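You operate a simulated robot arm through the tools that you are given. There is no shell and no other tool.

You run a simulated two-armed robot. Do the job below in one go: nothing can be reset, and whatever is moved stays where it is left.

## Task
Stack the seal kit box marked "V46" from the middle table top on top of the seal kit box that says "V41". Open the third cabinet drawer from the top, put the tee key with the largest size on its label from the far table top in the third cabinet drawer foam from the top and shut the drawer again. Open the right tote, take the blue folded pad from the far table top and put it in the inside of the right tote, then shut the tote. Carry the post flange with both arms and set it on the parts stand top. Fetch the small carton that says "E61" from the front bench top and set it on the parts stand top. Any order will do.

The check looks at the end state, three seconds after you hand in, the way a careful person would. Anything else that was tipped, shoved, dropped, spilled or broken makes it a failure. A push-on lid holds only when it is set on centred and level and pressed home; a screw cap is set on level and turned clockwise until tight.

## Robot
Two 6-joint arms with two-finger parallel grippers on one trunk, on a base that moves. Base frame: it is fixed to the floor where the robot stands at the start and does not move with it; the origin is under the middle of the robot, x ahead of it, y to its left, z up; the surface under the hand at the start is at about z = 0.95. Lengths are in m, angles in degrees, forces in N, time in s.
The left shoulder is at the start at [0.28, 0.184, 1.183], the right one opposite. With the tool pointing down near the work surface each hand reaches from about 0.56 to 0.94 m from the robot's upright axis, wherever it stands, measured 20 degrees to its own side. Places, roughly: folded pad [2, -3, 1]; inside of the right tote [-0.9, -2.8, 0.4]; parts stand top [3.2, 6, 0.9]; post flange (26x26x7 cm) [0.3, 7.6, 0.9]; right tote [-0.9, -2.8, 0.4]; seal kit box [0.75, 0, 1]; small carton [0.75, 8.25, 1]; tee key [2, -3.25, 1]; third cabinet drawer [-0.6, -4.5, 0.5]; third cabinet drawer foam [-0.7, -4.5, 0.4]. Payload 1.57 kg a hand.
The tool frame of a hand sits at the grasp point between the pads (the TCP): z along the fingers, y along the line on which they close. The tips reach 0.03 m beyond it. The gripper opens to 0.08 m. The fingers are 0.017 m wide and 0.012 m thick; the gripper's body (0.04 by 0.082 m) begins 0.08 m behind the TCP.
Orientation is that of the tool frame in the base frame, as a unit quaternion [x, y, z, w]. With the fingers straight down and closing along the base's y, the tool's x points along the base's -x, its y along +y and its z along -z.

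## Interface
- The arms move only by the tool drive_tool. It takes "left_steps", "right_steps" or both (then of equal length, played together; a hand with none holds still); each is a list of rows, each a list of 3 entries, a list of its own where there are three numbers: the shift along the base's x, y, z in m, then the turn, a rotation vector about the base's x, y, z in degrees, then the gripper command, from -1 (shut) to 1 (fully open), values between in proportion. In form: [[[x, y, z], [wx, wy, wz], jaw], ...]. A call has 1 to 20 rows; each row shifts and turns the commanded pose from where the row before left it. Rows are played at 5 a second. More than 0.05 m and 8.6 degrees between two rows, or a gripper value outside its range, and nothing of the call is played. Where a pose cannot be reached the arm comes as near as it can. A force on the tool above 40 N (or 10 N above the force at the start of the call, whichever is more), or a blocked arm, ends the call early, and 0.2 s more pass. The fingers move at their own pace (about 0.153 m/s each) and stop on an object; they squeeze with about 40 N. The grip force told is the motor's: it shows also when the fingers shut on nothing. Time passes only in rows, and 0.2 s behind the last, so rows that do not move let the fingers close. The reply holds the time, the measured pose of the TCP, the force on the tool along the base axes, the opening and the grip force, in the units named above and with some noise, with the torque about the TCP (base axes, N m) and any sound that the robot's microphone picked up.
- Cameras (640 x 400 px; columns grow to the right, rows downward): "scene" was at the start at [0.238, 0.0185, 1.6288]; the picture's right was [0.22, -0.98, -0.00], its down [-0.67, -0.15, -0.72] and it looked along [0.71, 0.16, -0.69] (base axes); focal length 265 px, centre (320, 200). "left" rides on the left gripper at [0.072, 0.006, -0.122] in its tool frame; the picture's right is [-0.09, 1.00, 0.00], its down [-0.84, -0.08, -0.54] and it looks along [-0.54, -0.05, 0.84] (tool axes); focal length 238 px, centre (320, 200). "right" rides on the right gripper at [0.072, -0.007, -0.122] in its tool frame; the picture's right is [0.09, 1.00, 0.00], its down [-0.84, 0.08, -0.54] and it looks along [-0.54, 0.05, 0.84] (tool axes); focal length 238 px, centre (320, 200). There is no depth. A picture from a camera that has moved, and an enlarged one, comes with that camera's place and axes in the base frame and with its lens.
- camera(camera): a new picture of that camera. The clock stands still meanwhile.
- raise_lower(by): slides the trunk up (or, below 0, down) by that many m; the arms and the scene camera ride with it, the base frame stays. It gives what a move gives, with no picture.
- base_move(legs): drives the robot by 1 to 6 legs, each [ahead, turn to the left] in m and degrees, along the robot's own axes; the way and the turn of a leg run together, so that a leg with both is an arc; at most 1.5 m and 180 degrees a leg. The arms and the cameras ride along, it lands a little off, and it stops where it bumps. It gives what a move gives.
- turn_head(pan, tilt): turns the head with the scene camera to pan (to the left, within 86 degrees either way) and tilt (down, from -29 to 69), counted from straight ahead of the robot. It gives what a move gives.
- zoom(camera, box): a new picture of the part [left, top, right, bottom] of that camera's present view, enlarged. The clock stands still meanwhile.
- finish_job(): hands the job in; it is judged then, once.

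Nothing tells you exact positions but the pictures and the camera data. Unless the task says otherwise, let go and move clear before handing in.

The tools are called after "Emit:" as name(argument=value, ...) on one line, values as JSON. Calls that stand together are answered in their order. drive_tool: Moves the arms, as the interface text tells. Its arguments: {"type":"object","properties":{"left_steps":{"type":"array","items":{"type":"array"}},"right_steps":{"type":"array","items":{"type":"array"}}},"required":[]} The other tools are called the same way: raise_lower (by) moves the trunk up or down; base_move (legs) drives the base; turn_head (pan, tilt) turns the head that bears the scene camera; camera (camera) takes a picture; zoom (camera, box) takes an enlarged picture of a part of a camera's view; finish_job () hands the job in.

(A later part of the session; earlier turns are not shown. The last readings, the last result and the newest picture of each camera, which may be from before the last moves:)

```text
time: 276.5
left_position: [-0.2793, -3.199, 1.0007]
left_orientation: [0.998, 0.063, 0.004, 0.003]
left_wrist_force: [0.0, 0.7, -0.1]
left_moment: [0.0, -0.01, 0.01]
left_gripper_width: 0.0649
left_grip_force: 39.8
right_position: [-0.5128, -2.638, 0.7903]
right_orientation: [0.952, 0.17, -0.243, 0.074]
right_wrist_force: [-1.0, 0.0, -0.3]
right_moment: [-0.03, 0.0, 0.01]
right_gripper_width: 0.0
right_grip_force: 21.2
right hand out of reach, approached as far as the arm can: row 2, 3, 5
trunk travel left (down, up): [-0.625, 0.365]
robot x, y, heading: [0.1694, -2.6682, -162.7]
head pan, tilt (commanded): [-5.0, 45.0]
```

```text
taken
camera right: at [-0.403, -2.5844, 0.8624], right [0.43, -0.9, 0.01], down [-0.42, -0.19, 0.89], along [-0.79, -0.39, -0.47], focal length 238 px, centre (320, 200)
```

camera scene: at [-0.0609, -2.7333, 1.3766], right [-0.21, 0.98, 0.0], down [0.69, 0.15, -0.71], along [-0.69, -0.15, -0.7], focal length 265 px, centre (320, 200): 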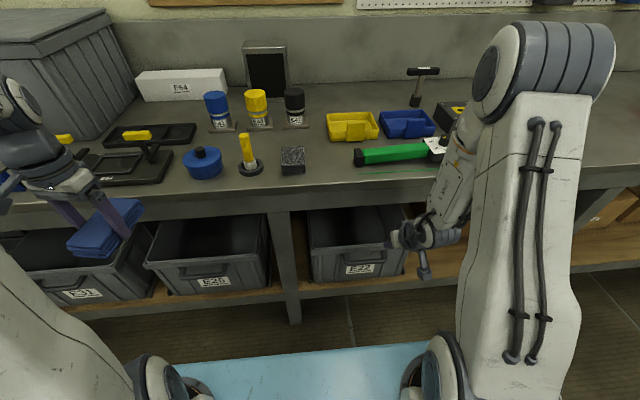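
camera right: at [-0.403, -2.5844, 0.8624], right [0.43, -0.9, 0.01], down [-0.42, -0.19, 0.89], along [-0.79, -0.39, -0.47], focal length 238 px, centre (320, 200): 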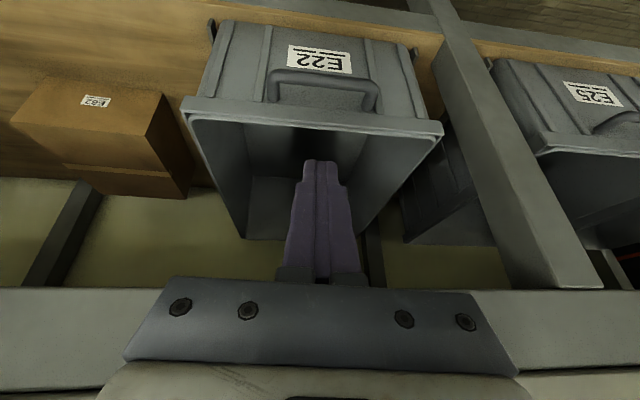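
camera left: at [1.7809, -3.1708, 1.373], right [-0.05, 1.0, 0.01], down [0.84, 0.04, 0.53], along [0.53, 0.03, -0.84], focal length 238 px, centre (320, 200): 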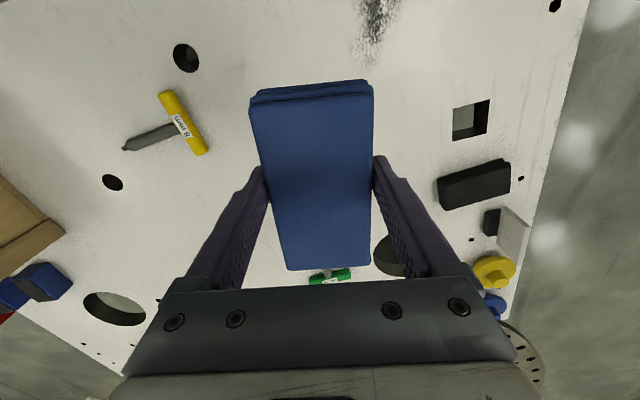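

The closed fingertips are above the tote's front rim, pitched forward. I'll bring them over the rim.

Emit:
drive_tool(right_steps=[[[-0.0275, -0.009, -0.03], [0.74, 1.8, 0], -1], [[-0.0275, -0.009, -0.03], [0.74, 1.8, 0], -1], [[-0.0275, -0.009, -0.03], [0.74, 1.8, 0], -1], [[-0.0275, -0.009, -0.03], [0.74, 1.8, 0], -1], [[0, 0, 0], [0, 0, 0], -1]])

Emit:
camera(camera="right")

Emit:
camera(camera="scene")

```text
time: 277.5
left_position: [-0.2859, -3.1982, 0.9946]
left_orientation: [0.998, 0.061, 0.007, 0.002]
left_wrist_force: [-0.6, 0.2, -1.7]
left_moment: [0.01, -0.04, 0.03]
left_gripper_width: 0.0651
left_grip_force: 40.1
right_position: [-0.6269, -2.6714, 0.7303]
right_orientation: [0.953, 0.156, -0.255, 0.049]
right_wrist_force: [7.6, 3.4, -6.8]
right_moment: [-0.31, 0.91, -0.05]
right_gripper_width: 0.0
right_grip_force: 21.4
right hand out of reach, approached as far as the arm can: row 1, 2, 3, 4
trunk travel left (down, up): [-0.625, 0.365]
robot x, y, heading: [0.1692, -2.6717, -163.0]
head pan, tilt (commanded): [-5.0, 45.0]
stopped in row 5 (right hand): the force on the tool passed its limit at 353 N (the readings are from after the stop); the commanded pose is now the measured one
```

```text
taken
camera right: at [-0.5133, -2.6249, 0.8008], right [0.4, -0.92, -0.03], down [-0.41, -0.21, 0.89], along [-0.82, -0.34, -0.46], focal length 238 px, centre (320, 200)
```

right: 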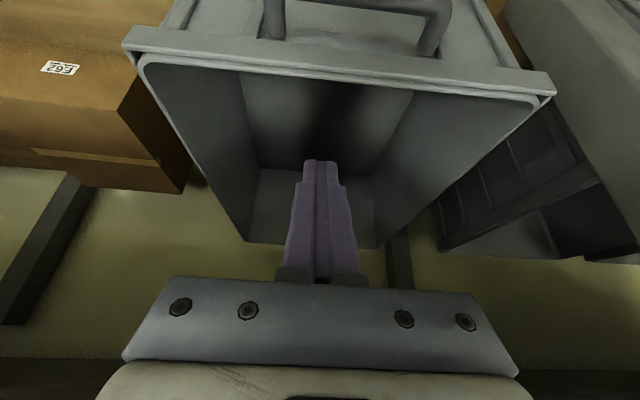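

```text
taken
camera scene: at [-0.0627, -2.7327, 1.3755], right [-0.21, 0.98, 0.0], down [0.69, 0.15, -0.71], along [-0.69, -0.15, -0.7], focal length 265 px, centre (320, 200)
```

scene: 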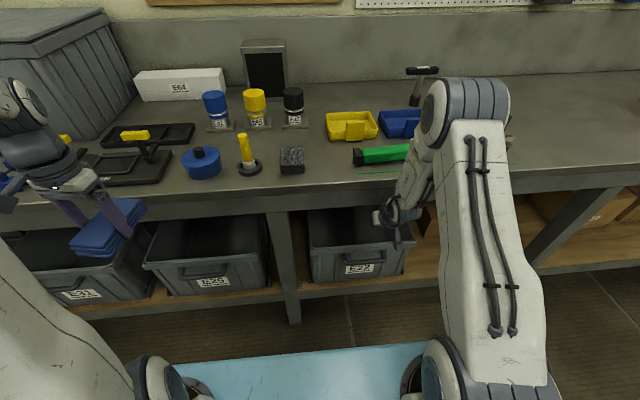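

The wrist bumped the bench edge: that tilt lines the hand up with the forearm, where the arm solves badly. Nothing on the bench moved. I'll back off, and instead grip the tote's pull bar level, like the drawer handle; it stands about 3 cm proud of the rim.

Emit:
drive_tool(right_steps=[[[0.015, 0.0049, -0.003], [0, 0, 0], -1], [[0.02, 0.0065, 0], [0, 0, 0], -1], [[0.02, 0.0065, 0], [0, 0, 0], -1], [[0, 0, 0], [0, 0, 0], -1]])

Emit:
camera(camera="scene")

```text
time: 278.5
left_position: [-0.2851, -3.199, 0.9983]
left_orientation: [0.998, 0.061, 0.005, 0.002]
left_wrist_force: [-0.4, 0.2, -0.5]
left_moment: [0.03, -0.01, 0.0]
left_gripper_width: 0.0649
left_grip_force: 40.0
right_position: [-0.5956, -2.674, 0.7462]
right_orientation: [0.952, 0.153, -0.258, 0.058]
right_wrist_force: [0.3, -0.3, 0.5]
right_moment: [0.03, -0.03, 0.0]
right_gripper_width: 0.0
right_grip_force: 20.7
right hand out of reach, approached as far as the arm can: row 1, 2, 3
trunk travel left (down, up): [-0.625, 0.365]
robot x, y, heading: [0.1696, -2.6713, -162.9]
head pan, tilt (commanded): [-5.0, 45.0]
```

```text
taken
camera scene: at [-0.061, -2.7327, 1.3767], right [-0.21, 0.98, 0.0], down [0.69, 0.15, -0.71], along [-0.69, -0.15, -0.7], focal length 265 px, centre (320, 200)
```

scene: 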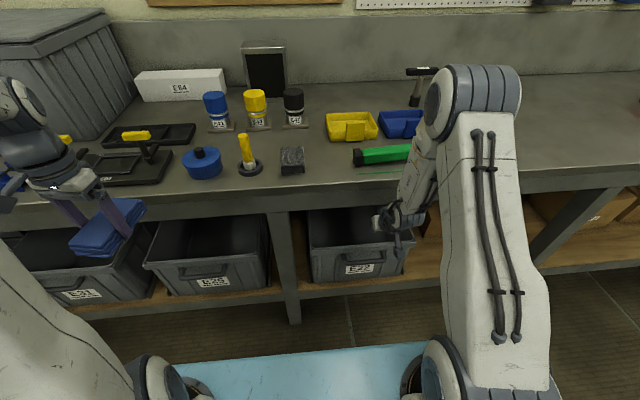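

Emit:
base_move(legs=[[-0.17, 0.9]])

Emit:
drive_tool(right_steps=[[[0.01, 0.003, 0.01], [2.2, -7.17, 0], -1], [[0.01, 0.003, 0.01], [2.2, -7.17, 0], -1], [[0.01, 0.003, 0.01], [2.2, -7.17, 0], -1], [[0.01, 0.003, 0.01], [2.2, -7.17, 0], 1], [[0, 0, 0], [0, 0, 0], 1]])

Emit:
camera(camera="scene")

```text
time: 280.0
left_position: [-0.1163, -3.1532, 0.9981]
left_orientation: [0.998, 0.067, 0.005, 0.002]
left_wrist_force: [0.3, 0.2, -0.3]
left_moment: [-0.03, 0.0, -0.01]
left_gripper_width: 0.0649
left_grip_force: 39.5
right_position: [-0.4348, -2.6306, 0.746]
right_orientation: [0.951, 0.159, -0.256, 0.06]
right_wrist_force: [-0.2, 0.5, 0.3]
right_moment: [0.01, 0.0, 0.0]
right_gripper_width: 0.0002
right_grip_force: 21.4
trunk travel left (down, up): [-0.625, 0.365]
robot x, y, heading: [0.3268, -2.6165, -162.2]
head pan, tilt (commanded): [-5.0, 45.0]
```

```text
time: 281.2
left_position: [-0.1201, -3.1546, 0.9943]
left_orientation: [0.998, 0.067, 0.009, 0.003]
left_wrist_force: [0.6, 0.9, -0.5]
left_moment: [-0.02, -0.01, -0.02]
left_gripper_width: 0.0648
left_grip_force: 40.1
right_position: [-0.4122, -2.6455, 0.7648]
right_orientation: [0.975, 0.165, -0.122, 0.083]
right_wrist_force: [-0.4, 0.4, 0.9]
right_moment: [-0.03, 0.03, -0.02]
right_gripper_width: 0.08
right_grip_force: 0.1
right hand out of reach, approached as far as the arm can: row 2, 3, 4
trunk travel left (down, up): [-0.625, 0.365]
robot x, y, heading: [0.328, -2.6173, -162.3]
head pan, tilt (commanded): [-5.0, 45.0]
```

```text
taken
camera scene: at [0.1013, -2.6842, 1.3766], right [-0.22, 0.97, 0.0], down [0.69, 0.16, -0.71], along [-0.69, -0.16, -0.7], focal length 265 px, centre (320, 200)
```

scene: 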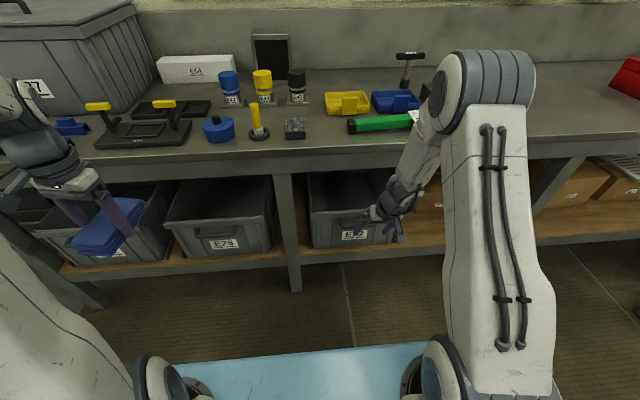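

Emit:
drive_tool(right_steps=[[[0, 0, 0.045], [0, 0, 0], 1], [[0, 0, 0.045], [0, 0, 0], 1], [[0, 0, 0.045], [2.3, -2.4, 0], 1], [[0, 0, 0.045], [2.3, -2.4, 0], 1], [[0, 0, 0.03], [2.3, -2.4, 0], 1], [[0, 0, 0], [2.3, -2.4, 0], 1], [[0, 0, 0], [2.3, -2.4, 0], 1], [[0, 0, 0], [0, 0, 0], 1]])

Emit:
camera(camera="scene")

```text
time: 283.0
left_position: [-0.1214, -3.1544, 0.9954]
left_orientation: [0.998, 0.068, 0.008, 0.002]
left_wrist_force: [0.4, 1.0, -1.3]
left_moment: [0.0, -0.01, 0.03]
left_gripper_width: 0.0649
left_grip_force: 39.8
right_position: [-0.4137, -2.6454, 0.9754]
right_orientation: [0.986, 0.166, -0.001, 0.001]
right_wrist_force: [-0.1, -0.4, -0.1]
right_moment: [0.03, -0.01, 0.01]
right_gripper_width: 0.0802
right_grip_force: 0.1
trunk travel left (down, up): [-0.625, 0.365]
robot x, y, heading: [0.327, -2.624, -162.2]
head pan, tilt (commanded): [-5.0, 45.0]
```

```text
taken
camera scene: at [0.1013, -2.6842, 1.3766], right [-0.22, 0.97, 0.0], down [0.69, 0.16, -0.71], along [-0.69, -0.16, -0.7], focal length 265 px, centre (320, 200)
```

scene: 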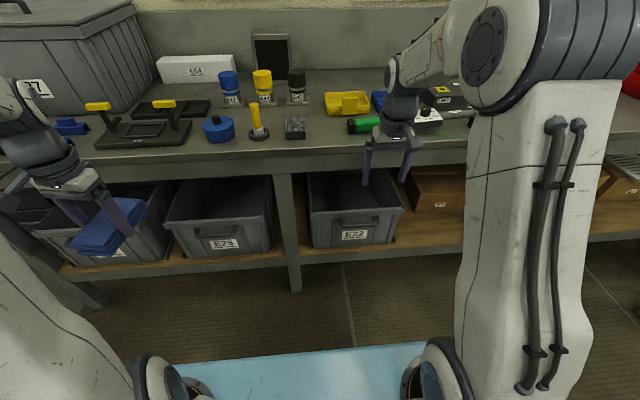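

The right hand is cleanly vertical again. I'll roll it outward by 90°, lower the trunk a bit, then pitch it level toward the tote's pull bar.

Emit:
drive_tool(right_steps=[[[0, 0, 0], [0, 0, 8.2], 1], [[0, 0, 0], [0, 0, 8.2], 1], [[0, 0, 0], [0, 0, 8.2], 1], [[0, 0, 0], [0, 0, 8.2], 1], [[0, 0, 0], [0, 0, 8.2], 1], [[0, 0, 0], [0, 0, 8.2], 1], [[0, 0, 0], [0, 0, 8.2], 1], [[0, 0, 0], [0, 0, 8.2], 1], [[0, 0, 0], [0, 0, 8.2], 1], [[0, 0, 0], [0, 0, 8.2], 1], [[0, 0, 0], [0, 0, 6.0], 1], [[0, 0, 0], [0, 0, 0], 1]])

Emit:
raise_lower(by=-0.12)

Emit:
camera(camera="scene")

```text
time: 285.6
left_position: [-0.1208, -3.1551, 0.9958]
left_orientation: [0.998, 0.067, 0.008, 0.002]
left_wrist_force: [0.2, -0.1, -1.1]
left_moment: [-0.01, 0.03, 0.02]
left_gripper_width: 0.065
left_grip_force: 39.9
right_position: [-0.4135, -2.6457, 0.9751]
right_orientation: [0.593, 0.805, -0.001, 0.002]
right_wrist_force: [0.4, -0.7, -0.1]
right_moment: [0.01, 0.01, 0.01]
right_gripper_width: 0.08
right_grip_force: 0.1
trunk travel left (down, up): [-0.625, 0.365]
robot x, y, heading: [0.3272, -2.6188, -162.0]
head pan, tilt (commanded): [-5.0, 45.0]
```

```text
time: 287.1
left_position: [-0.121, -3.155, 0.8759]
left_orientation: [0.998, 0.067, 0.008, 0.002]
left_wrist_force: [0.9, 0.2, -0.2]
left_moment: [-0.01, -0.01, 0.01]
left_gripper_width: 0.0647
left_grip_force: 40.3
right_position: [-0.4119, -2.646, 0.8542]
right_orientation: [0.594, 0.804, 0.0, 0.002]
right_wrist_force: [-0.6, -0.3, 0.5]
right_moment: [-0.01, 0.04, -0.01]
right_gripper_width: 0.08
right_grip_force: 0.1
trunk travel left (down, up): [-0.505, 0.485]
robot x, y, heading: [0.3313, -2.6208, -162.3]
head pan, tilt (commanded): [-5.0, 45.0]
```

```text
taken
camera scene: at [0.1008, -2.6844, 1.2567], right [-0.22, 0.97, 0.0], down [0.69, 0.16, -0.71], along [-0.69, -0.16, -0.7], focal length 265 px, centre (320, 200)
```

scene: 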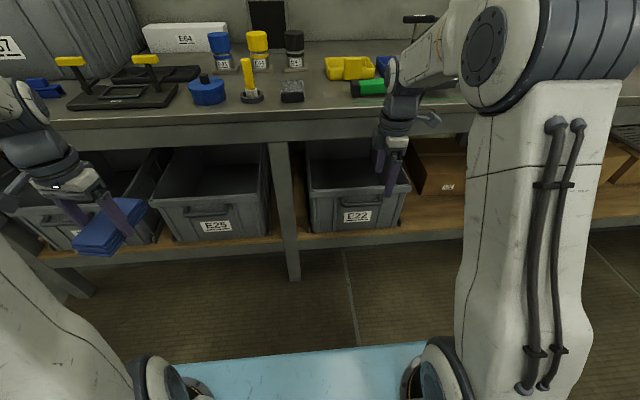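

Emit:
drive_tool(right_steps=[[[-0.0077, -0.0025, -0.0275], [-2.53, 7.78, 0], 1], [[-0.0077, -0.0025, -0.0275], [-2.53, 7.78, 0], 1], [[-0.0077, -0.0025, -0.0275], [-2.53, 7.78, 0], 1], [[-0.0077, -0.0025, -0.0275], [-2.53, 7.78, 0], 1], [[-0.0077, -0.0025, -0.0275], [-2.53, 7.78, 0], 1], [[-0.0077, -0.0025, -0.0275], [-2.53, 7.78, 0], 1]])

Emit:
camera(camera="scene")

```text
time: 288.5
left_position: [-0.1215, -3.1546, 0.8751]
left_orientation: [0.998, 0.067, 0.008, 0.002]
left_wrist_force: [0.2, 0.5, 0.0]
left_moment: [0.01, 0.0, 0.01]
left_gripper_width: 0.0651
left_grip_force: 40.1
right_position: [-0.4548, -2.653, 0.7017]
right_orientation: [0.551, 0.74, -0.307, -0.232]
right_wrist_force: [-0.8, -0.2, 0.2]
right_moment: [-0.01, 0.0, -0.05]
right_gripper_width: 0.0799
right_grip_force: 0.0
right hand out of reach, approached as far as the arm can: row 4
trunk travel left (down, up): [-0.505, 0.485]
robot x, y, heading: [0.3332, -2.621, -162.1]
head pan, tilt (commanded): [-5.0, 45.0]
```

```text
taken
camera scene: at [0.1012, -2.6843, 1.2568], right [-0.22, 0.97, 0.0], down [0.69, 0.16, -0.71], along [-0.69, -0.16, -0.7], focal length 265 px, centre (320, 200)
```

scene: 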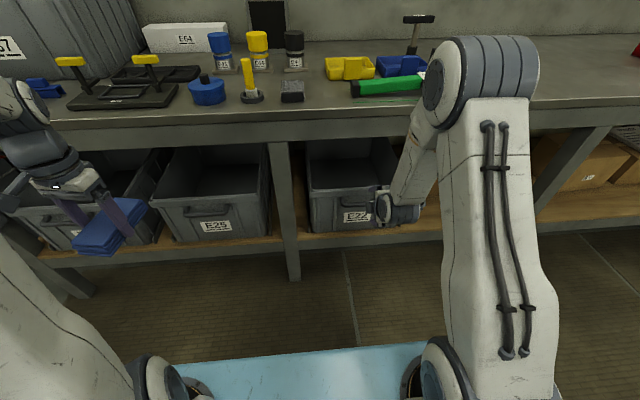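

Emit:
drive_tool(right_steps=[[[-0.0076, -0.0025, -0.025], [-2.38, 7.32, 0], 1], [[-0.0076, -0.0025, -0.025], [-2.38, 7.32, 0], 1], [[-0.0076, -0.0025, -0.025], [-2.38, 7.32, 0], 1], [[-0.0076, -0.0025, -0.025], [-2.38, 7.32, 0], 1], [[-0.0076, -0.0025, -0.025], [-2.38, 7.32, 0], 1], [[-0.0076, -0.0025, -0.025], [-2.38, 7.32, 0], 1], [[0, 0, 0], [0, 0, 0], 1]])

Emit:
camera(camera="right")

Emit:
camera(camera="scene")

```text
time: 290.1
left_position: [-0.1198, -3.1552, 0.8762]
left_orientation: [0.998, 0.067, 0.008, 0.003]
left_wrist_force: [0.0, 0.6, 0.3]
left_moment: [-0.03, 0.02, 0.02]
left_gripper_width: 0.0652
left_grip_force: 39.7
right_position: [-0.502, -2.6679, 0.5501]
right_orientation: [-0.421, -0.556, 0.578, 0.423]
right_wrist_force: [0.2, 0.2, -0.1]
right_moment: [-0.04, -0.01, -0.03]
right_gripper_width: 0.08
right_grip_force: 0.1
trunk travel left (down, up): [-0.505, 0.485]
robot x, y, heading: [0.33, -2.6223, -162.1]
head pan, tilt (commanded): [-5.0, 45.0]
```

```text
taken
camera right: at [-0.4046, -2.5632, 0.5552], right [-0.05, 0.07, -1.0], down [0.76, -0.65, -0.08], along [-0.65, -0.76, -0.02], focal length 238 px, centre (320, 200)
```

right: 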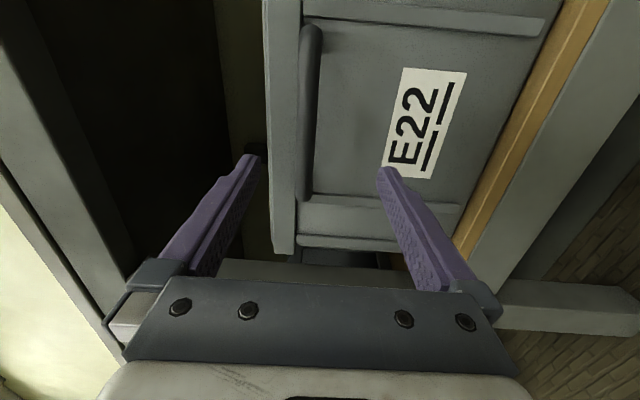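

```text
taken
camera scene: at [0.1008, -2.6844, 1.2566], right [-0.22, 0.97, 0.0], down [0.69, 0.16, -0.71], along [-0.69, -0.16, -0.7], focal length 265 px, centre (320, 200)
```

scene: 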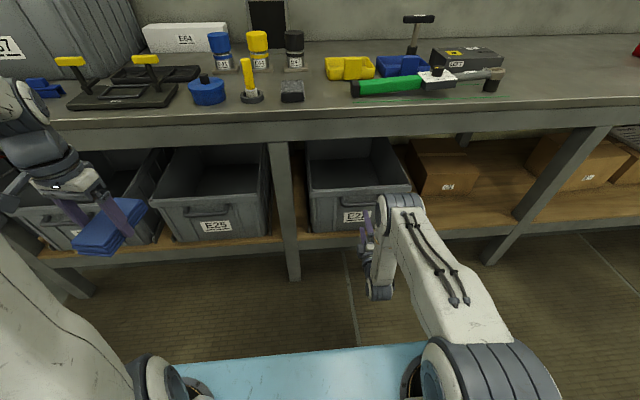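

The hand is level with the tote's pull bar between the open fingers. I'll advance so the bar is inside the jaws, then close.

Emit:
drive_tool(right_steps=[[[-0.02, -0.0065, 0.0035], [0, 0, 0], 1], [[-0.02, -0.0065, 0.0035], [0, 0, 0], 1], [[-0.02, -0.0065, 0.0035], [0, 0, 0], 1], [[-0.02, -0.0065, 0.0035], [0, 0, 0], 1], [[0, 0, 0], [0, 0, 0], 1]])

Emit:
camera(camera="right")

Emit:
zoom(camera="scene", box=[290, 130, 450, 250])

```text
time: 291.3
left_position: [-0.1207, -3.1538, 0.8743]
left_orientation: [0.998, 0.067, 0.009, 0.002]
left_wrist_force: [-0.7, -0.4, 0.2]
left_moment: [0.02, -0.02, 0.0]
left_gripper_width: 0.065
left_grip_force: 39.6
right_position: [-0.5808, -2.6939, 0.5666]
right_orientation: [-0.422, -0.557, 0.577, 0.423]
right_wrist_force: [0.0, -0.1, 0.4]
right_moment: [0.02, 0.02, 0.01]
right_gripper_width: 0.0799
right_grip_force: 0.1
trunk travel left (down, up): [-0.505, 0.485]
robot x, y, heading: [0.3311, -2.6203, -162.0]
head pan, tilt (commanded): [-5.0, 45.0]
```

```text
taken
camera right: at [-0.4857, -2.5905, 0.5707], right [-0.04, 0.07, -1.0], down [0.76, -0.65, -0.08], along [-0.65, -0.76, -0.02], focal length 238 px, centre (320, 200)
```

right: 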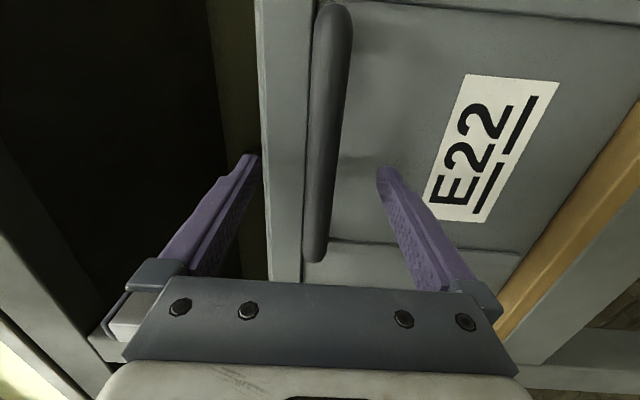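

```text
3.33 times, centred on (370, 190) of scene
camera zoom: at [0.1008, -2.6844, 1.2566], right [-0.22, 0.97, 0.0], down [0.69, 0.16, -0.71], along [-0.69, -0.16, -0.7], focal length 882 px, centre (153, 233)
```

zoom: 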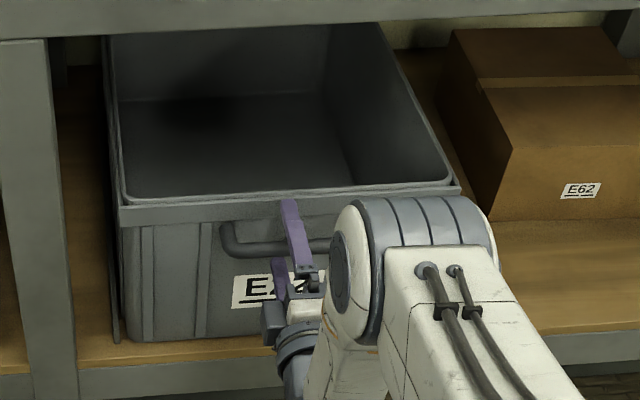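

The bar lies centred between the fingers. I'll close on it.

Emit:
drive_tool(right_steps=[[[-0.004, -0.0013, 0], [0, 0, 0], 0.2], [[0, 0, 0], [0, 0, 0], -0.4], [[0, 0, 0], [0, 0, 0], -1], [[0, 0, 0], [0, 0, 0], -1]])

Emit:
camera(camera="right")

```text
time: 292.3
left_position: [-0.1211, -3.1552, 0.8742]
left_orientation: [0.998, 0.067, 0.008, 0.002]
left_wrist_force: [-0.1, 0.0, -0.7]
left_moment: [0.0, 0.01, 0.0]
left_gripper_width: 0.0649
left_grip_force: 40.2
right_position: [-0.5857, -2.6957, 0.5671]
right_orientation: [-0.422, -0.557, 0.578, 0.422]
right_wrist_force: [-2.3, 0.0, -1.3]
right_moment: [0.58, 0.18, 0.01]
right_gripper_width: 0.0177
right_grip_force: 32.3
trunk travel left (down, up): [-0.505, 0.485]
robot x, y, heading: [0.327, -2.6181, -162.0]
head pan, tilt (commanded): [-5.0, 45.0]
```

```text
taken
camera right: at [-0.4904, -2.5917, 0.5709], right [-0.05, 0.07, -1.0], down [0.76, -0.65, -0.08], along [-0.65, -0.76, -0.02], focal length 238 px, centre (320, 200)
```

right: 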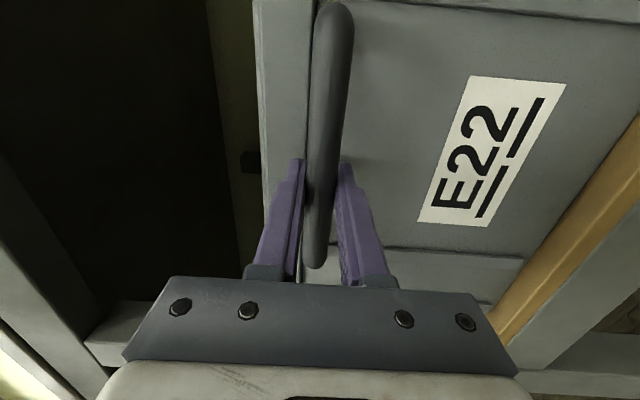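

The bar is gripped at 0.018 m. I'll pull the tote out by backing up in stages.

Emit:
base_move(legs=[[-0.1, 0]])

Emit:
camera(camera="scene")

```text
time: 293.4
left_position: [-0.0251, -3.1242, 0.8747]
left_orientation: [0.998, 0.067, 0.007, 0.002]
left_wrist_force: [0.2, 0.8, -0.7]
left_moment: [0.02, -0.01, 0.0]
left_gripper_width: 0.0646
left_grip_force: 39.7
right_position: [-0.4915, -2.6645, 0.5668]
right_orientation: [-0.422, -0.557, 0.577, 0.423]
right_wrist_force: [-1.9, -0.2, -0.7]
right_moment: [0.53, 0.19, 0.04]
right_gripper_width: 0.0178
right_grip_force: 32.3
trunk travel left (down, up): [-0.505, 0.485]
robot x, y, heading: [0.4242, -2.5896, -162.3]
head pan, tilt (commanded): [-5.0, 45.0]
```

```text
taken
camera scene: at [0.1958, -2.6536, 1.2566], right [-0.22, 0.97, 0.0], down [0.69, 0.16, -0.71], along [-0.69, -0.16, -0.7], focal length 265 px, centre (320, 200)
```

scene: 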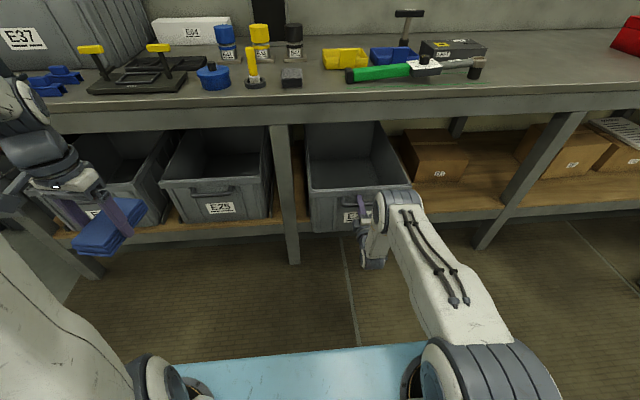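

Emit:
base_move(legs=[[-0.1, 0]])

Emit:
camera(camera="scene")

```text
time: 294.6
left_position: [0.0661, -3.0937, 0.8712]
left_orientation: [0.998, 0.068, 0.009, 0.001]
left_wrist_force: [-0.4, 0.9, -0.4]
left_moment: [0.0, -0.02, 0.01]
left_gripper_width: 0.0649
left_grip_force: 40.1
right_position: [-0.3996, -2.6358, 0.5664]
right_orientation: [-0.419, -0.554, 0.58, 0.425]
right_wrist_force: [-4.1, 4.7, 29.0]
right_moment: [0.46, 0.16, 0.0]
right_gripper_width: 0.0179
right_grip_force: 32.8
trunk travel left (down, up): [-0.505, 0.485]
robot x, y, heading: [0.5185, -2.5594, -162.0]
head pan, tilt (commanded): [-5.0, 45.0]
```

```text
taken
camera scene: at [0.2856, -2.6249, 1.2543], right [-0.22, 0.97, 0.0], down [0.69, 0.16, -0.71], along [-0.69, -0.16, -0.71], focal length 265 px, centre (320, 200)
```

scene: 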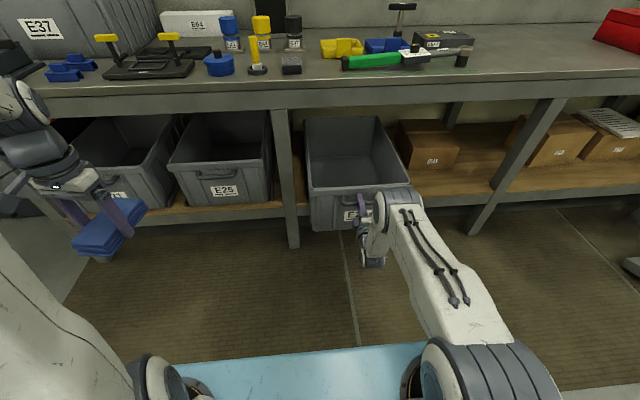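

Emit:
base_move(legs=[[-0.07, 0]])

Emit:
camera(camera="scene")

```text
time: 295.6
left_position: [0.1347, -3.0721, 0.8713]
left_orientation: [0.998, 0.068, 0.01, 0.001]
left_wrist_force: [-0.3, 0.6, -0.2]
left_moment: [-0.01, 0.0, 0.02]
left_gripper_width: 0.065
left_grip_force: 39.9
right_position: [-0.3312, -2.6127, 0.5665]
right_orientation: [-0.419, -0.553, 0.58, 0.427]
right_wrist_force: [-4.4, 4.4, 8.6]
right_moment: [0.5, 0.17, 0.11]
right_gripper_width: 0.0179
right_grip_force: 32.3
trunk travel left (down, up): [-0.505, 0.485]
robot x, y, heading: [0.5858, -2.5348, -162.3]
head pan, tilt (commanded): [-5.0, 45.0]
```

```text
taken
camera scene: at [0.3541, -2.6026, 1.254], right [-0.23, 0.97, 0.0], down [0.69, 0.16, -0.71], along [-0.69, -0.16, -0.71], focal length 265 px, centre (320, 200)
```

scene: 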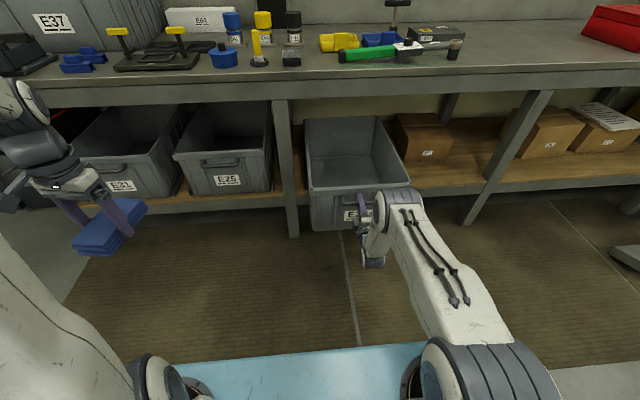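

The tote is out about 27 cm. Before letting go I'll loosen the jaws slightly, keeping the lower finger under the bar, to check the tote doesn't tip.

Emit:
drive_tool(right_steps=[[[0, 0, 0], [0, 0, 0], -0.2], [[0, 0, 0], [0, 0, 0], -0.2], [[0, 0, 0], [0, 0, 0], -0.2], [[0, 0, 0], [0, 0, 0], -0.2]])

Emit:
camera(camera="right")

Emit:
zoom(camera="scene", box=[280, 90, 460, 250])

```text
time: 296.6
left_position: [0.1353, -3.0729, 0.8716]
left_orientation: [0.998, 0.068, 0.01, 0.001]
left_wrist_force: [0.0, -0.4, -0.2]
left_moment: [0.01, -0.02, 0.0]
left_gripper_width: 0.0648
left_grip_force: 40.5
right_position: [-0.3314, -2.6125, 0.5674]
right_orientation: [-0.42, -0.553, 0.581, 0.425]
right_wrist_force: [0.5, -0.1, -0.2]
right_moment: [0.0, 0.01, 0.0]
right_gripper_width: 0.0316
right_grip_force: 0.0
trunk travel left (down, up): [-0.505, 0.485]
robot x, y, heading: [0.5899, -2.5336, -162.1]
head pan, tilt (commanded): [-5.0, 45.0]
```

```text
taken
camera right: at [-0.2363, -2.5095, 0.5691], right [-0.06, 0.06, -1.0], down [0.76, -0.65, -0.08], along [-0.65, -0.76, -0.01], focal length 238 px, centre (320, 200)
```

right: 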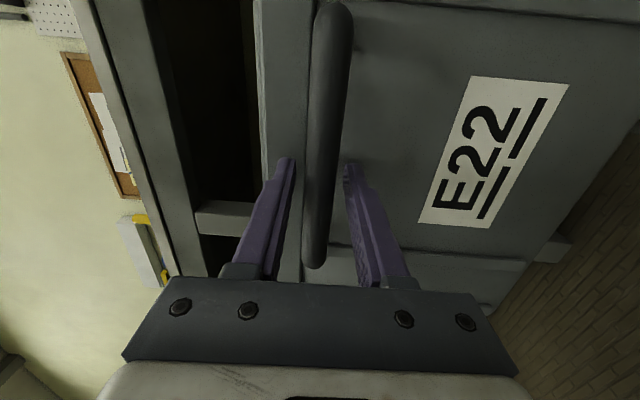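

```text
2.50 times, centred on (370, 170) of scene
camera zoom: at [0.3538, -2.6027, 1.2539], right [-0.23, 0.97, 0.0], down [0.69, 0.16, -0.71], along [-0.69, -0.16, -0.71], focal length 662 px, centre (195, 275)
```

zoom: 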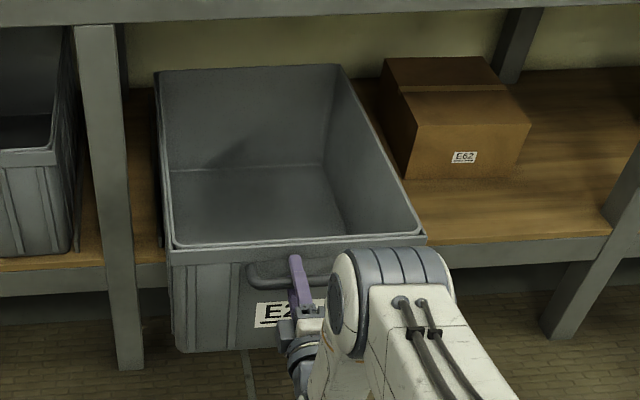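

The tote stays put on its own. I'll release the bar, withdraw, and return the right hand to its downward pose along the same path.

Emit:
drive_tool(right_steps=[[[0, 0, 0], [0, 0, 0], 0.6], [[0, 0, 0], [0, 0, 0], 1], [[0.0228, 0.0074, -0.003], [0, 0, 0], 1], [[0.0285, 0.0093, -0.006], [0, 0, 0], 1], [[0.0285, 0.0093, -0.007], [0, 0, 0], 1], [[0, 0, 0], [0, 0, 0], 1]])

Emit:
drive_tool(right_steps=[[[0.0076, 0.0025, 0.025], [2.38, -7.32, 0], 1], [[0.0076, 0.0025, 0.025], [2.38, -7.32, 0], 1], [[0.0076, 0.0025, 0.025], [2.38, -7.32, 0], 1], [[0.0076, 0.0025, 0.025], [2.38, -7.32, 0], 1], [[0.0076, 0.0025, 0.025], [2.38, -7.32, 0], 1], [[0.0076, 0.0025, 0.025], [2.38, -7.32, 0], 1], [[0.0077, 0.0025, 0.0275], [2.53, -7.78, 0], 1], [[0.0077, 0.0025, 0.0275], [2.53, -7.78, 0], 1], [[0.0077, 0.0025, 0.0275], [2.53, -7.78, 0], 1], [[0.0077, 0.0025, 0.0275], [2.53, -7.78, 0], 1], [[0.0077, 0.0025, 0.0275], [2.53, -7.78, 0], 1], [[0.0077, 0.0025, 0.0275], [2.53, -7.78, 0], 1], [[0, 0, 0], [0, 0, 0], 1]])

Emit:
camera(camera="scene")

```text
time: 298.0
left_position: [0.1351, -3.0715, 0.8701]
left_orientation: [0.998, 0.068, 0.01, 0.001]
left_wrist_force: [0.1, 0.0, -1.5]
left_moment: [-0.01, -0.01, -0.02]
left_gripper_width: 0.0649
left_grip_force: 39.9
right_position: [-0.2528, -2.5869, 0.5515]
right_orientation: [-0.419, -0.553, 0.58, 0.426]
right_wrist_force: [0.3, -0.6, 0.2]
right_moment: [0.0, -0.01, -0.02]
right_gripper_width: 0.0798
right_grip_force: 0.1
trunk travel left (down, up): [-0.505, 0.485]
robot x, y, heading: [0.5898, -2.5364, -161.9]
head pan, tilt (commanded): [-5.0, 45.0]
```

```text
time: 300.8
left_position: [0.1352, -3.0726, 0.8705]
left_orientation: [0.998, 0.068, 0.011, 0.002]
left_wrist_force: [-0.4, 0.6, -1.0]
left_moment: [-0.02, 0.02, 0.01]
left_gripper_width: 0.0648
left_grip_force: 40.5
right_position: [-0.1599, -2.5568, 0.8659]
right_orientation: [0.593, 0.805, 0.03, 0.006]
right_wrist_force: [-0.2, -0.8, 0.3]
right_moment: [0.01, 0.0, -0.03]
right_gripper_width: 0.08
right_grip_force: 0.0
trunk travel left (down, up): [-0.505, 0.485]
robot x, y, heading: [0.5866, -2.5376, -161.7]
head pan, tilt (commanded): [-5.0, 45.0]
```

```text
taken
camera scene: at [0.3538, -2.6027, 1.2539], right [-0.23, 0.97, 0.0], down [0.69, 0.16, -0.71], along [-0.69, -0.16, -0.71], focal length 265 px, centre (320, 200)
```

scene: 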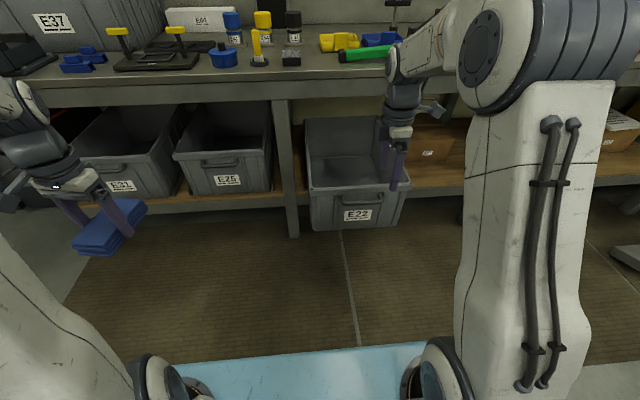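

The tote stays open. Next I'll shift right so the left hand with the pad lines up with the open tote.

Emit:
base_move(legs=[[0, -54], [0.5, 0], [0, 54]])

Emit:
turn_head(pan=12, tilt=55)

Emit:
camera(camera="scene")

```text
time: 308.6
left_position: [-0.2744, -2.7739, 0.8723]
left_orientation: [0.998, 0.066, 0.009, 0.002]
left_wrist_force: [-0.7, 0.9, -1.1]
left_moment: [-0.01, -0.04, -0.04]
left_gripper_width: 0.0649
left_grip_force: 40.0
right_position: [-0.5685, -2.2565, 0.8679]
right_orientation: [0.596, 0.803, 0.03, 0.005]
right_wrist_force: [-0.6, 0.7, 0.2]
right_moment: [-0.03, 0.06, 0.03]
right_gripper_width: 0.0799
right_grip_force: 0.0
trunk travel left (down, up): [-0.505, 0.485]
robot x, y, heading: [0.1782, -2.2395, -162.2]
head pan, tilt (commanded): [-5.0, 45.0]
```

```text
time: 309.4
left_position: [-0.2773, -2.7746, 0.8686]
left_orientation: [0.998, 0.066, 0.011, 0.002]
left_wrist_force: [-0.2, -0.2, -0.4]
left_moment: [0.02, -0.02, 0.04]
left_gripper_width: 0.0651
left_grip_force: 40.1
right_position: [-0.5708, -2.2564, 0.8662]
right_orientation: [0.595, 0.803, 0.031, 0.006]
right_wrist_force: [-0.6, 0.6, -0.1]
right_moment: [-0.01, 0.01, -0.01]
right_gripper_width: 0.0798
right_grip_force: 0.0
trunk travel left (down, up): [-0.505, 0.485]
robot x, y, heading: [0.1794, -2.2362, -162.1]
head pan, tilt (commanded): [12.0, 55.0]
```

```text
taken
camera scene: at [-0.0318, -2.3215, 1.2432], right [-0.5, 0.87, 0.0], down [0.71, 0.41, -0.58], along [-0.5, -0.29, -0.82], focal length 265 px, centre (320, 200)
```

scene: 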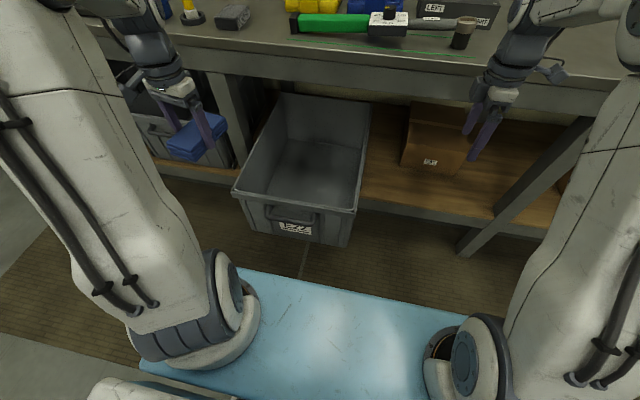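

The tote's opening is centred near q -2.37, 22 cm clear of the bench. I'll move the left hand with the pad over it, turned so the camera arm stays clear of the tote walls.

Emit:
drive_tool(left_steps=[[[-0.02, 0.0119, 0], [0, 0, -8.2], -1], [[-0.02, 0.0119, 0], [0, 0, -8.2], -1], [[-0.02, 0.0119, 0], [0, 0, -8.2], -1], [[-0.02, 0.0119, 0], [0, 0, -8.2], -1], [[-0.02, 0.0119, 0], [0, 0, -8.2], -1], [[-0.02, 0.0119, 0], [0, 0, -8.2], -1], [[-0.02, 0.0119, 0], [0, 0, -8.2], -1], [[-0.02, 0.0119, 0], [0, 0, -8.2], -1], [[-0.02, 0.0119, 0], [0, 0, -8.2], -1], [[-0.02, 0.0119, 0], [0, 0, -8.2], -1], [[-0.02, 0.0119, 0], [0, 0, -7], -1], [[0, 0, 0], [0, 0, 0], -1]])

Emit:
camera(camera="scene")

Emit:
camera(camera="left")

```text
time: 312.0
left_position: [-0.4955, -2.6446, 0.8714]
left_orientation: [0.756, -0.654, 0.008, 0.01]
left_wrist_force: [-0.3, -0.2, -0.3]
left_moment: [0.01, 0.01, -0.03]
left_gripper_width: 0.0649
left_grip_force: 39.8
right_position: [-0.5702, -2.2588, 0.8657]
right_orientation: [0.595, 0.803, 0.031, 0.008]
right_wrist_force: [-0.4, 0.3, 0.5]
right_moment: [0.02, 0.0, -0.02]
right_gripper_width: 0.0801
right_grip_force: 0.1
trunk travel left (down, up): [-0.505, 0.485]
robot x, y, heading: [0.1797, -2.2394, -162.0]
head pan, tilt (commanded): [12.0, 55.0]
```

```text
taken
camera scene: at [-0.0317, -2.3215, 1.2432], right [-0.5, 0.87, 0.0], down [0.71, 0.41, -0.58], along [-0.5, -0.29, -0.82], focal length 265 px, centre (320, 200)
```

scene: 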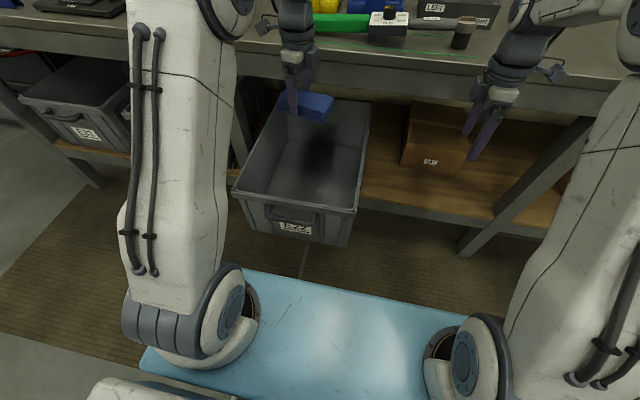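

```text
taken
camera left: at [-0.4923, -2.7155, 0.9939], right [-1.0, -0.06, 0.0], down [-0.05, 0.85, 0.52], along [-0.03, 0.52, -0.85], focal length 238 px, centre (320, 200)
```

left: 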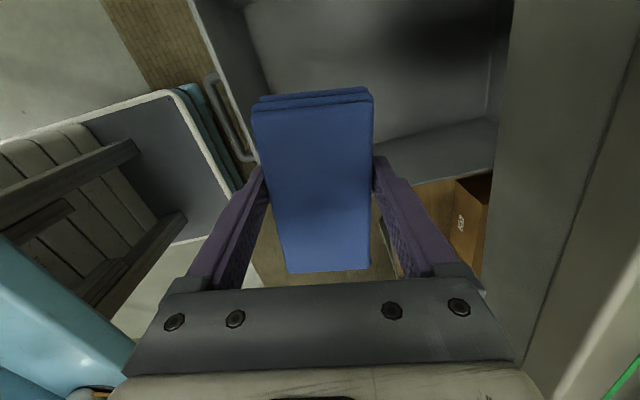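

The pad is over the open part of the tote. I'll straighten it, lower the trunk and go down into the tote.

Emit:
raise_lower(by=-0.08)

Emit:
drive_tool(left_steps=[[[0, 0, -0.03], [0, 0, 4.5], -1], [[0, 0, -0.03], [0, 0, 4.5], -1], [[0, 0, -0.04], [0, 0, 0], -1], [[0, 0, -0.04], [0, 0, 0], -1], [[0, 0, -0.04], [0, 0, 0], -1], [[0, 0, -0.03], [0, 0, 0], -1], [[0, 0, 0], [0, 0, 0], -1]])

Emit:
camera(camera="scene")

Emit:
camera(camera="left")

```text
time: 313.1
left_position: [-0.4965, -2.645, 0.7898]
left_orientation: [0.758, -0.652, 0.008, 0.009]
left_wrist_force: [0.1, 0.1, -0.4]
left_moment: [-0.02, -0.02, -0.02]
left_gripper_width: 0.0644
left_grip_force: 40.1
right_position: [-0.5709, -2.2576, 0.7852]
right_orientation: [0.595, 0.803, 0.031, 0.007]
right_wrist_force: [-0.1, 0.0, 0.9]
right_moment: [0.0, 0.01, -0.02]
right_gripper_width: 0.0801
right_grip_force: 0.0
trunk travel left (down, up): [-0.425, 0.565]
robot x, y, heading: [0.1787, -2.2408, -162.1]
head pan, tilt (commanded): [12.0, 55.0]
```

```text
time: 314.8
left_position: [-0.4961, -2.6445, 0.5823]
left_orientation: [0.807, -0.591, 0.009, 0.008]
left_wrist_force: [0.7, -0.1, -1.2]
left_moment: [-0.03, 0.01, 0.01]
left_gripper_width: 0.0647
left_grip_force: 40.3
right_position: [-0.571, -2.2587, 0.7847]
right_orientation: [0.595, 0.803, 0.031, 0.007]
right_wrist_force: [-0.2, 0.4, 0.1]
right_moment: [0.0, 0.0, 0.04]
right_gripper_width: 0.0799
right_grip_force: 0.1
trunk travel left (down, up): [-0.425, 0.565]
robot x, y, heading: [0.1788, -2.2428, -162.0]
head pan, tilt (commanded): [12.0, 55.0]
```

```text
taken
camera scene: at [-0.0321, -2.3216, 1.1632], right [-0.5, 0.87, 0.0], down [0.71, 0.41, -0.58], along [-0.5, -0.29, -0.82], focal length 265 px, centre (320, 200)
```

scene: 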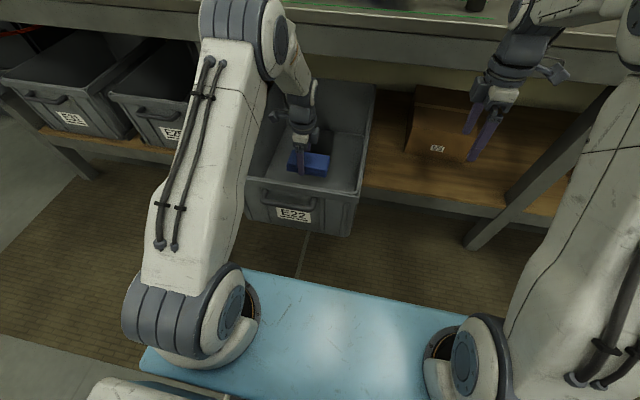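

```text
taken
camera left: at [-0.4813, -2.7133, 0.705], right [-0.98, -0.21, 0.0], down [-0.18, 0.83, 0.52], along [-0.11, 0.51, -0.85], focal length 238 px, centre (320, 200)
```

left: 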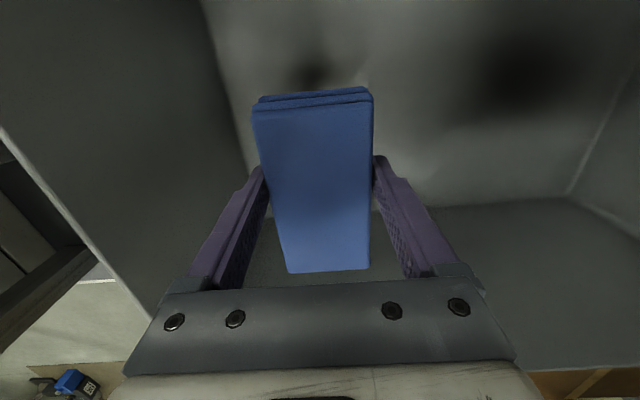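

Emit:
drive_tool(left_steps=[[[0, 0, -0.04], [0, 0, 0], -1], [[0, 0, -0.04], [0, 0, 0], -1], [[0, 0, -0.04], [0, 0, 0], -1], [[0, 0, -0.03], [0, 0, 0], -1], [[0, 0, 0], [0, 0, 0], -1]])

Emit:
camera(camera="scene")

Emit:
camera(camera="left")

```text
time: 315.9
left_position: [-0.5004, -2.6443, 0.4313]
left_orientation: [0.807, -0.59, 0.008, 0.008]
left_wrist_force: [-0.3, -0.5, -0.2]
left_moment: [-0.04, 0.01, -0.01]
left_gripper_width: 0.0647
left_grip_force: 40.1
right_position: [-0.5695, -2.2585, 0.7847]
right_orientation: [0.594, 0.804, 0.031, 0.007]
right_wrist_force: [-0.5, 0.6, 0.3]
right_moment: [-0.01, -0.02, 0.03]
right_gripper_width: 0.0797
right_grip_force: 0.0
trunk travel left (down, up): [-0.425, 0.565]
robot x, y, heading: [0.183, -2.242, -162.2]
head pan, tilt (commanded): [12.0, 55.0]
```

```text
taken
camera scene: at [-0.0321, -2.3216, 1.1632], right [-0.5, 0.87, 0.0], down [0.71, 0.41, -0.58], along [-0.5, -0.29, -0.82], focal length 265 px, centre (320, 200)
```

scene: 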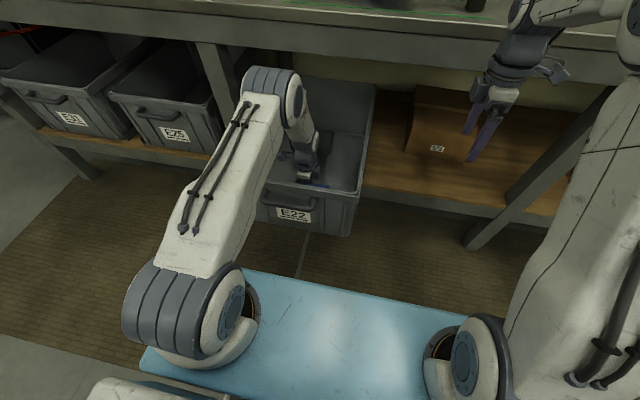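

```text
taken
camera left: at [-0.485, -2.7132, 0.5536], right [-0.98, -0.21, 0.0], down [-0.18, 0.83, 0.52], along [-0.11, 0.51, -0.85], focal length 238 px, centre (320, 200)
```

left: 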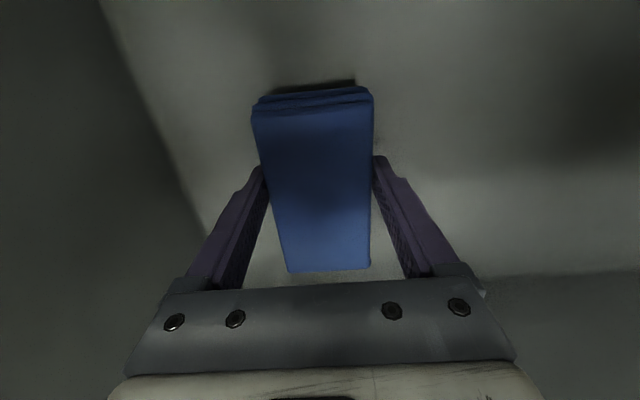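

Emit:
drive_tool(left_steps=[[[0, 0, -0.01], [0, 0, 0], -1], [[0, 0, -0.01], [0, 0, 0], -1], [[0, 0, -0.005], [0, 0, 0], -1], [[0, 0, 0], [0, 0, 0], -1]])

```text
time: 316.9
left_position: [-0.4971, -2.6457, 0.4059]
left_orientation: [0.807, -0.59, 0.008, 0.009]
left_wrist_force: [-0.2, -0.7, -2.0]
left_moment: [0.01, 0.0, 0.01]
left_gripper_width: 0.0649
left_grip_force: 39.9
right_position: [-0.5711, -2.2585, 0.7852]
right_orientation: [0.595, 0.803, 0.031, 0.007]
right_wrist_force: [-0.6, 0.4, -0.2]
right_moment: [0.01, 0.01, 0.04]
right_gripper_width: 0.0798
right_grip_force: 0.0
trunk travel left (down, up): [-0.425, 0.565]
robot x, y, heading: [0.1799, -2.2415, -162.0]
head pan, tilt (commanded): [12.0, 55.0]
```

Emit:
drive_tool(left_steps=[[[0, 0, -0.007], [0, 0, 0], -1], [[0, 0, -0.006], [0, 0, 0], -1], [[0, 0, -0.005], [0, 0, 0], -1], [[0, 0, 0], [0, 0, 0], -1]])

Emit:
camera(camera="left")

```text
time: 317.6
left_position: [-0.5077, -2.6494, 0.4016]
left_orientation: [0.807, -0.591, 0.003, 0.018]
left_wrist_force: [-4.3, -1.6, 36.4]
left_moment: [0.37, -0.94, 0.01]
left_gripper_width: 0.0652
left_grip_force: 40.2
right_position: [-0.5732, -2.2587, 0.782]
right_orientation: [0.594, 0.804, 0.032, 0.008]
right_wrist_force: [0.3, 0.0, -0.2]
right_moment: [-0.02, 0.03, -0.02]
right_gripper_width: 0.0799
right_grip_force: 0.1
trunk travel left (down, up): [-0.425, 0.565]
robot x, y, heading: [0.1832, -2.2438, -162.2]
head pan, tilt (commanded): [12.0, 55.0]
stopped in row 3 (left hand): the force on the tool passed its limit at 46 N (the readings are from after the stop); the commanded pose is now the measured one
```

```text
taken
camera left: at [-0.4907, -2.7172, 0.5239], right [-0.98, -0.21, 0.02], down [-0.17, 0.84, 0.52], along [-0.13, 0.5, -0.85], focal length 238 px, centre (320, 200)
```

left: 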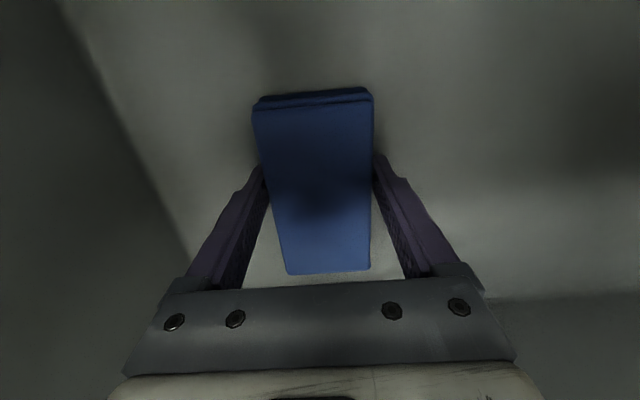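

The pad is on the tote floor. I'll ease off, release and rise straight up.

Emit:
drive_tool(left_steps=[[[0, 0, 0.004], [0, 0, 0], -1], [[0, 0, 0], [0, 0, 0], 0.75], [[0, 0, 0], [0, 0, 0], 0.9], [[0, 0, 0.015], [0, 0, 0], 0.9], [[0, 0, 0.03], [0, 0, 0], 0.9], [[0, 0, 0.04], [0, 0, 0], 0.9], [[0, 0, 0.04], [0, 0, 0], 0.9], [[0, 0, 0.04], [0, 0, 0], 0.9], [[0, 0, 0], [0, 0, 0], 0.9]])

Emit:
camera(camera="left")

Emit:
camera(camera="scene")

```text
time: 319.6
left_position: [-0.5022, -2.6477, 0.5625]
left_orientation: [0.807, -0.59, 0.008, 0.01]
left_wrist_force: [0.2, 0.1, -0.2]
left_moment: [-0.03, 0.03, -0.04]
left_gripper_width: 0.0761
left_grip_force: 0.1
right_position: [-0.573, -2.2587, 0.7822]
right_orientation: [0.594, 0.804, 0.033, 0.008]
right_wrist_force: [-0.1, -0.2, -0.1]
right_moment: [-0.02, -0.02, 0.03]
right_gripper_width: 0.0797
right_grip_force: 0.0
trunk travel left (down, up): [-0.425, 0.565]
robot x, y, heading: [0.1793, -2.2372, -162.2]
head pan, tilt (commanded): [12.0, 55.0]
```

```text
taken
camera left: at [-0.4877, -2.7175, 0.684], right [-0.98, -0.21, 0.0], down [-0.18, 0.83, 0.52], along [-0.12, 0.51, -0.85], focal length 238 px, centre (320, 200)
```

left: 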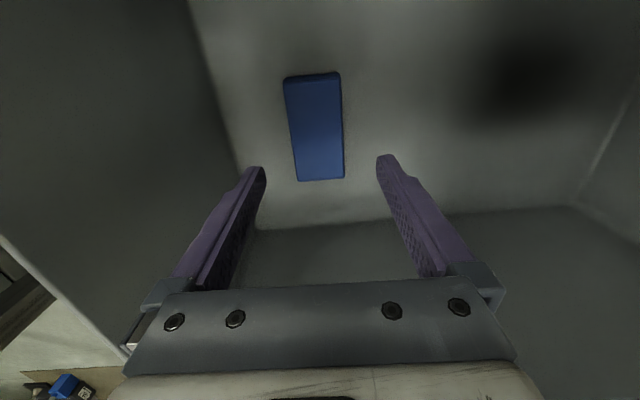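

```text
taken
camera scene: at [-0.0321, -2.3216, 1.1632], right [-0.5, 0.87, 0.0], down [0.71, 0.41, -0.58], along [-0.5, -0.29, -0.82], focal length 265 px, centre (320, 200)
```

scene: 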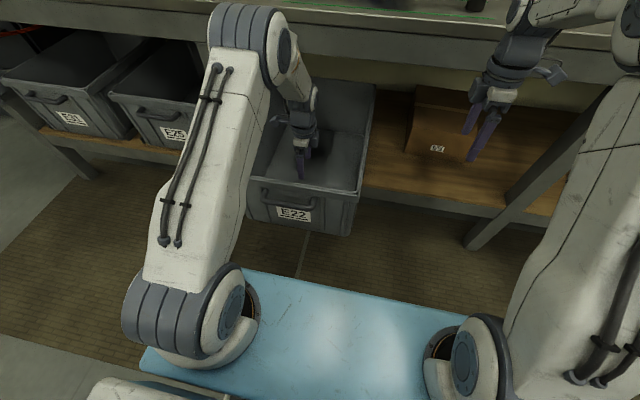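

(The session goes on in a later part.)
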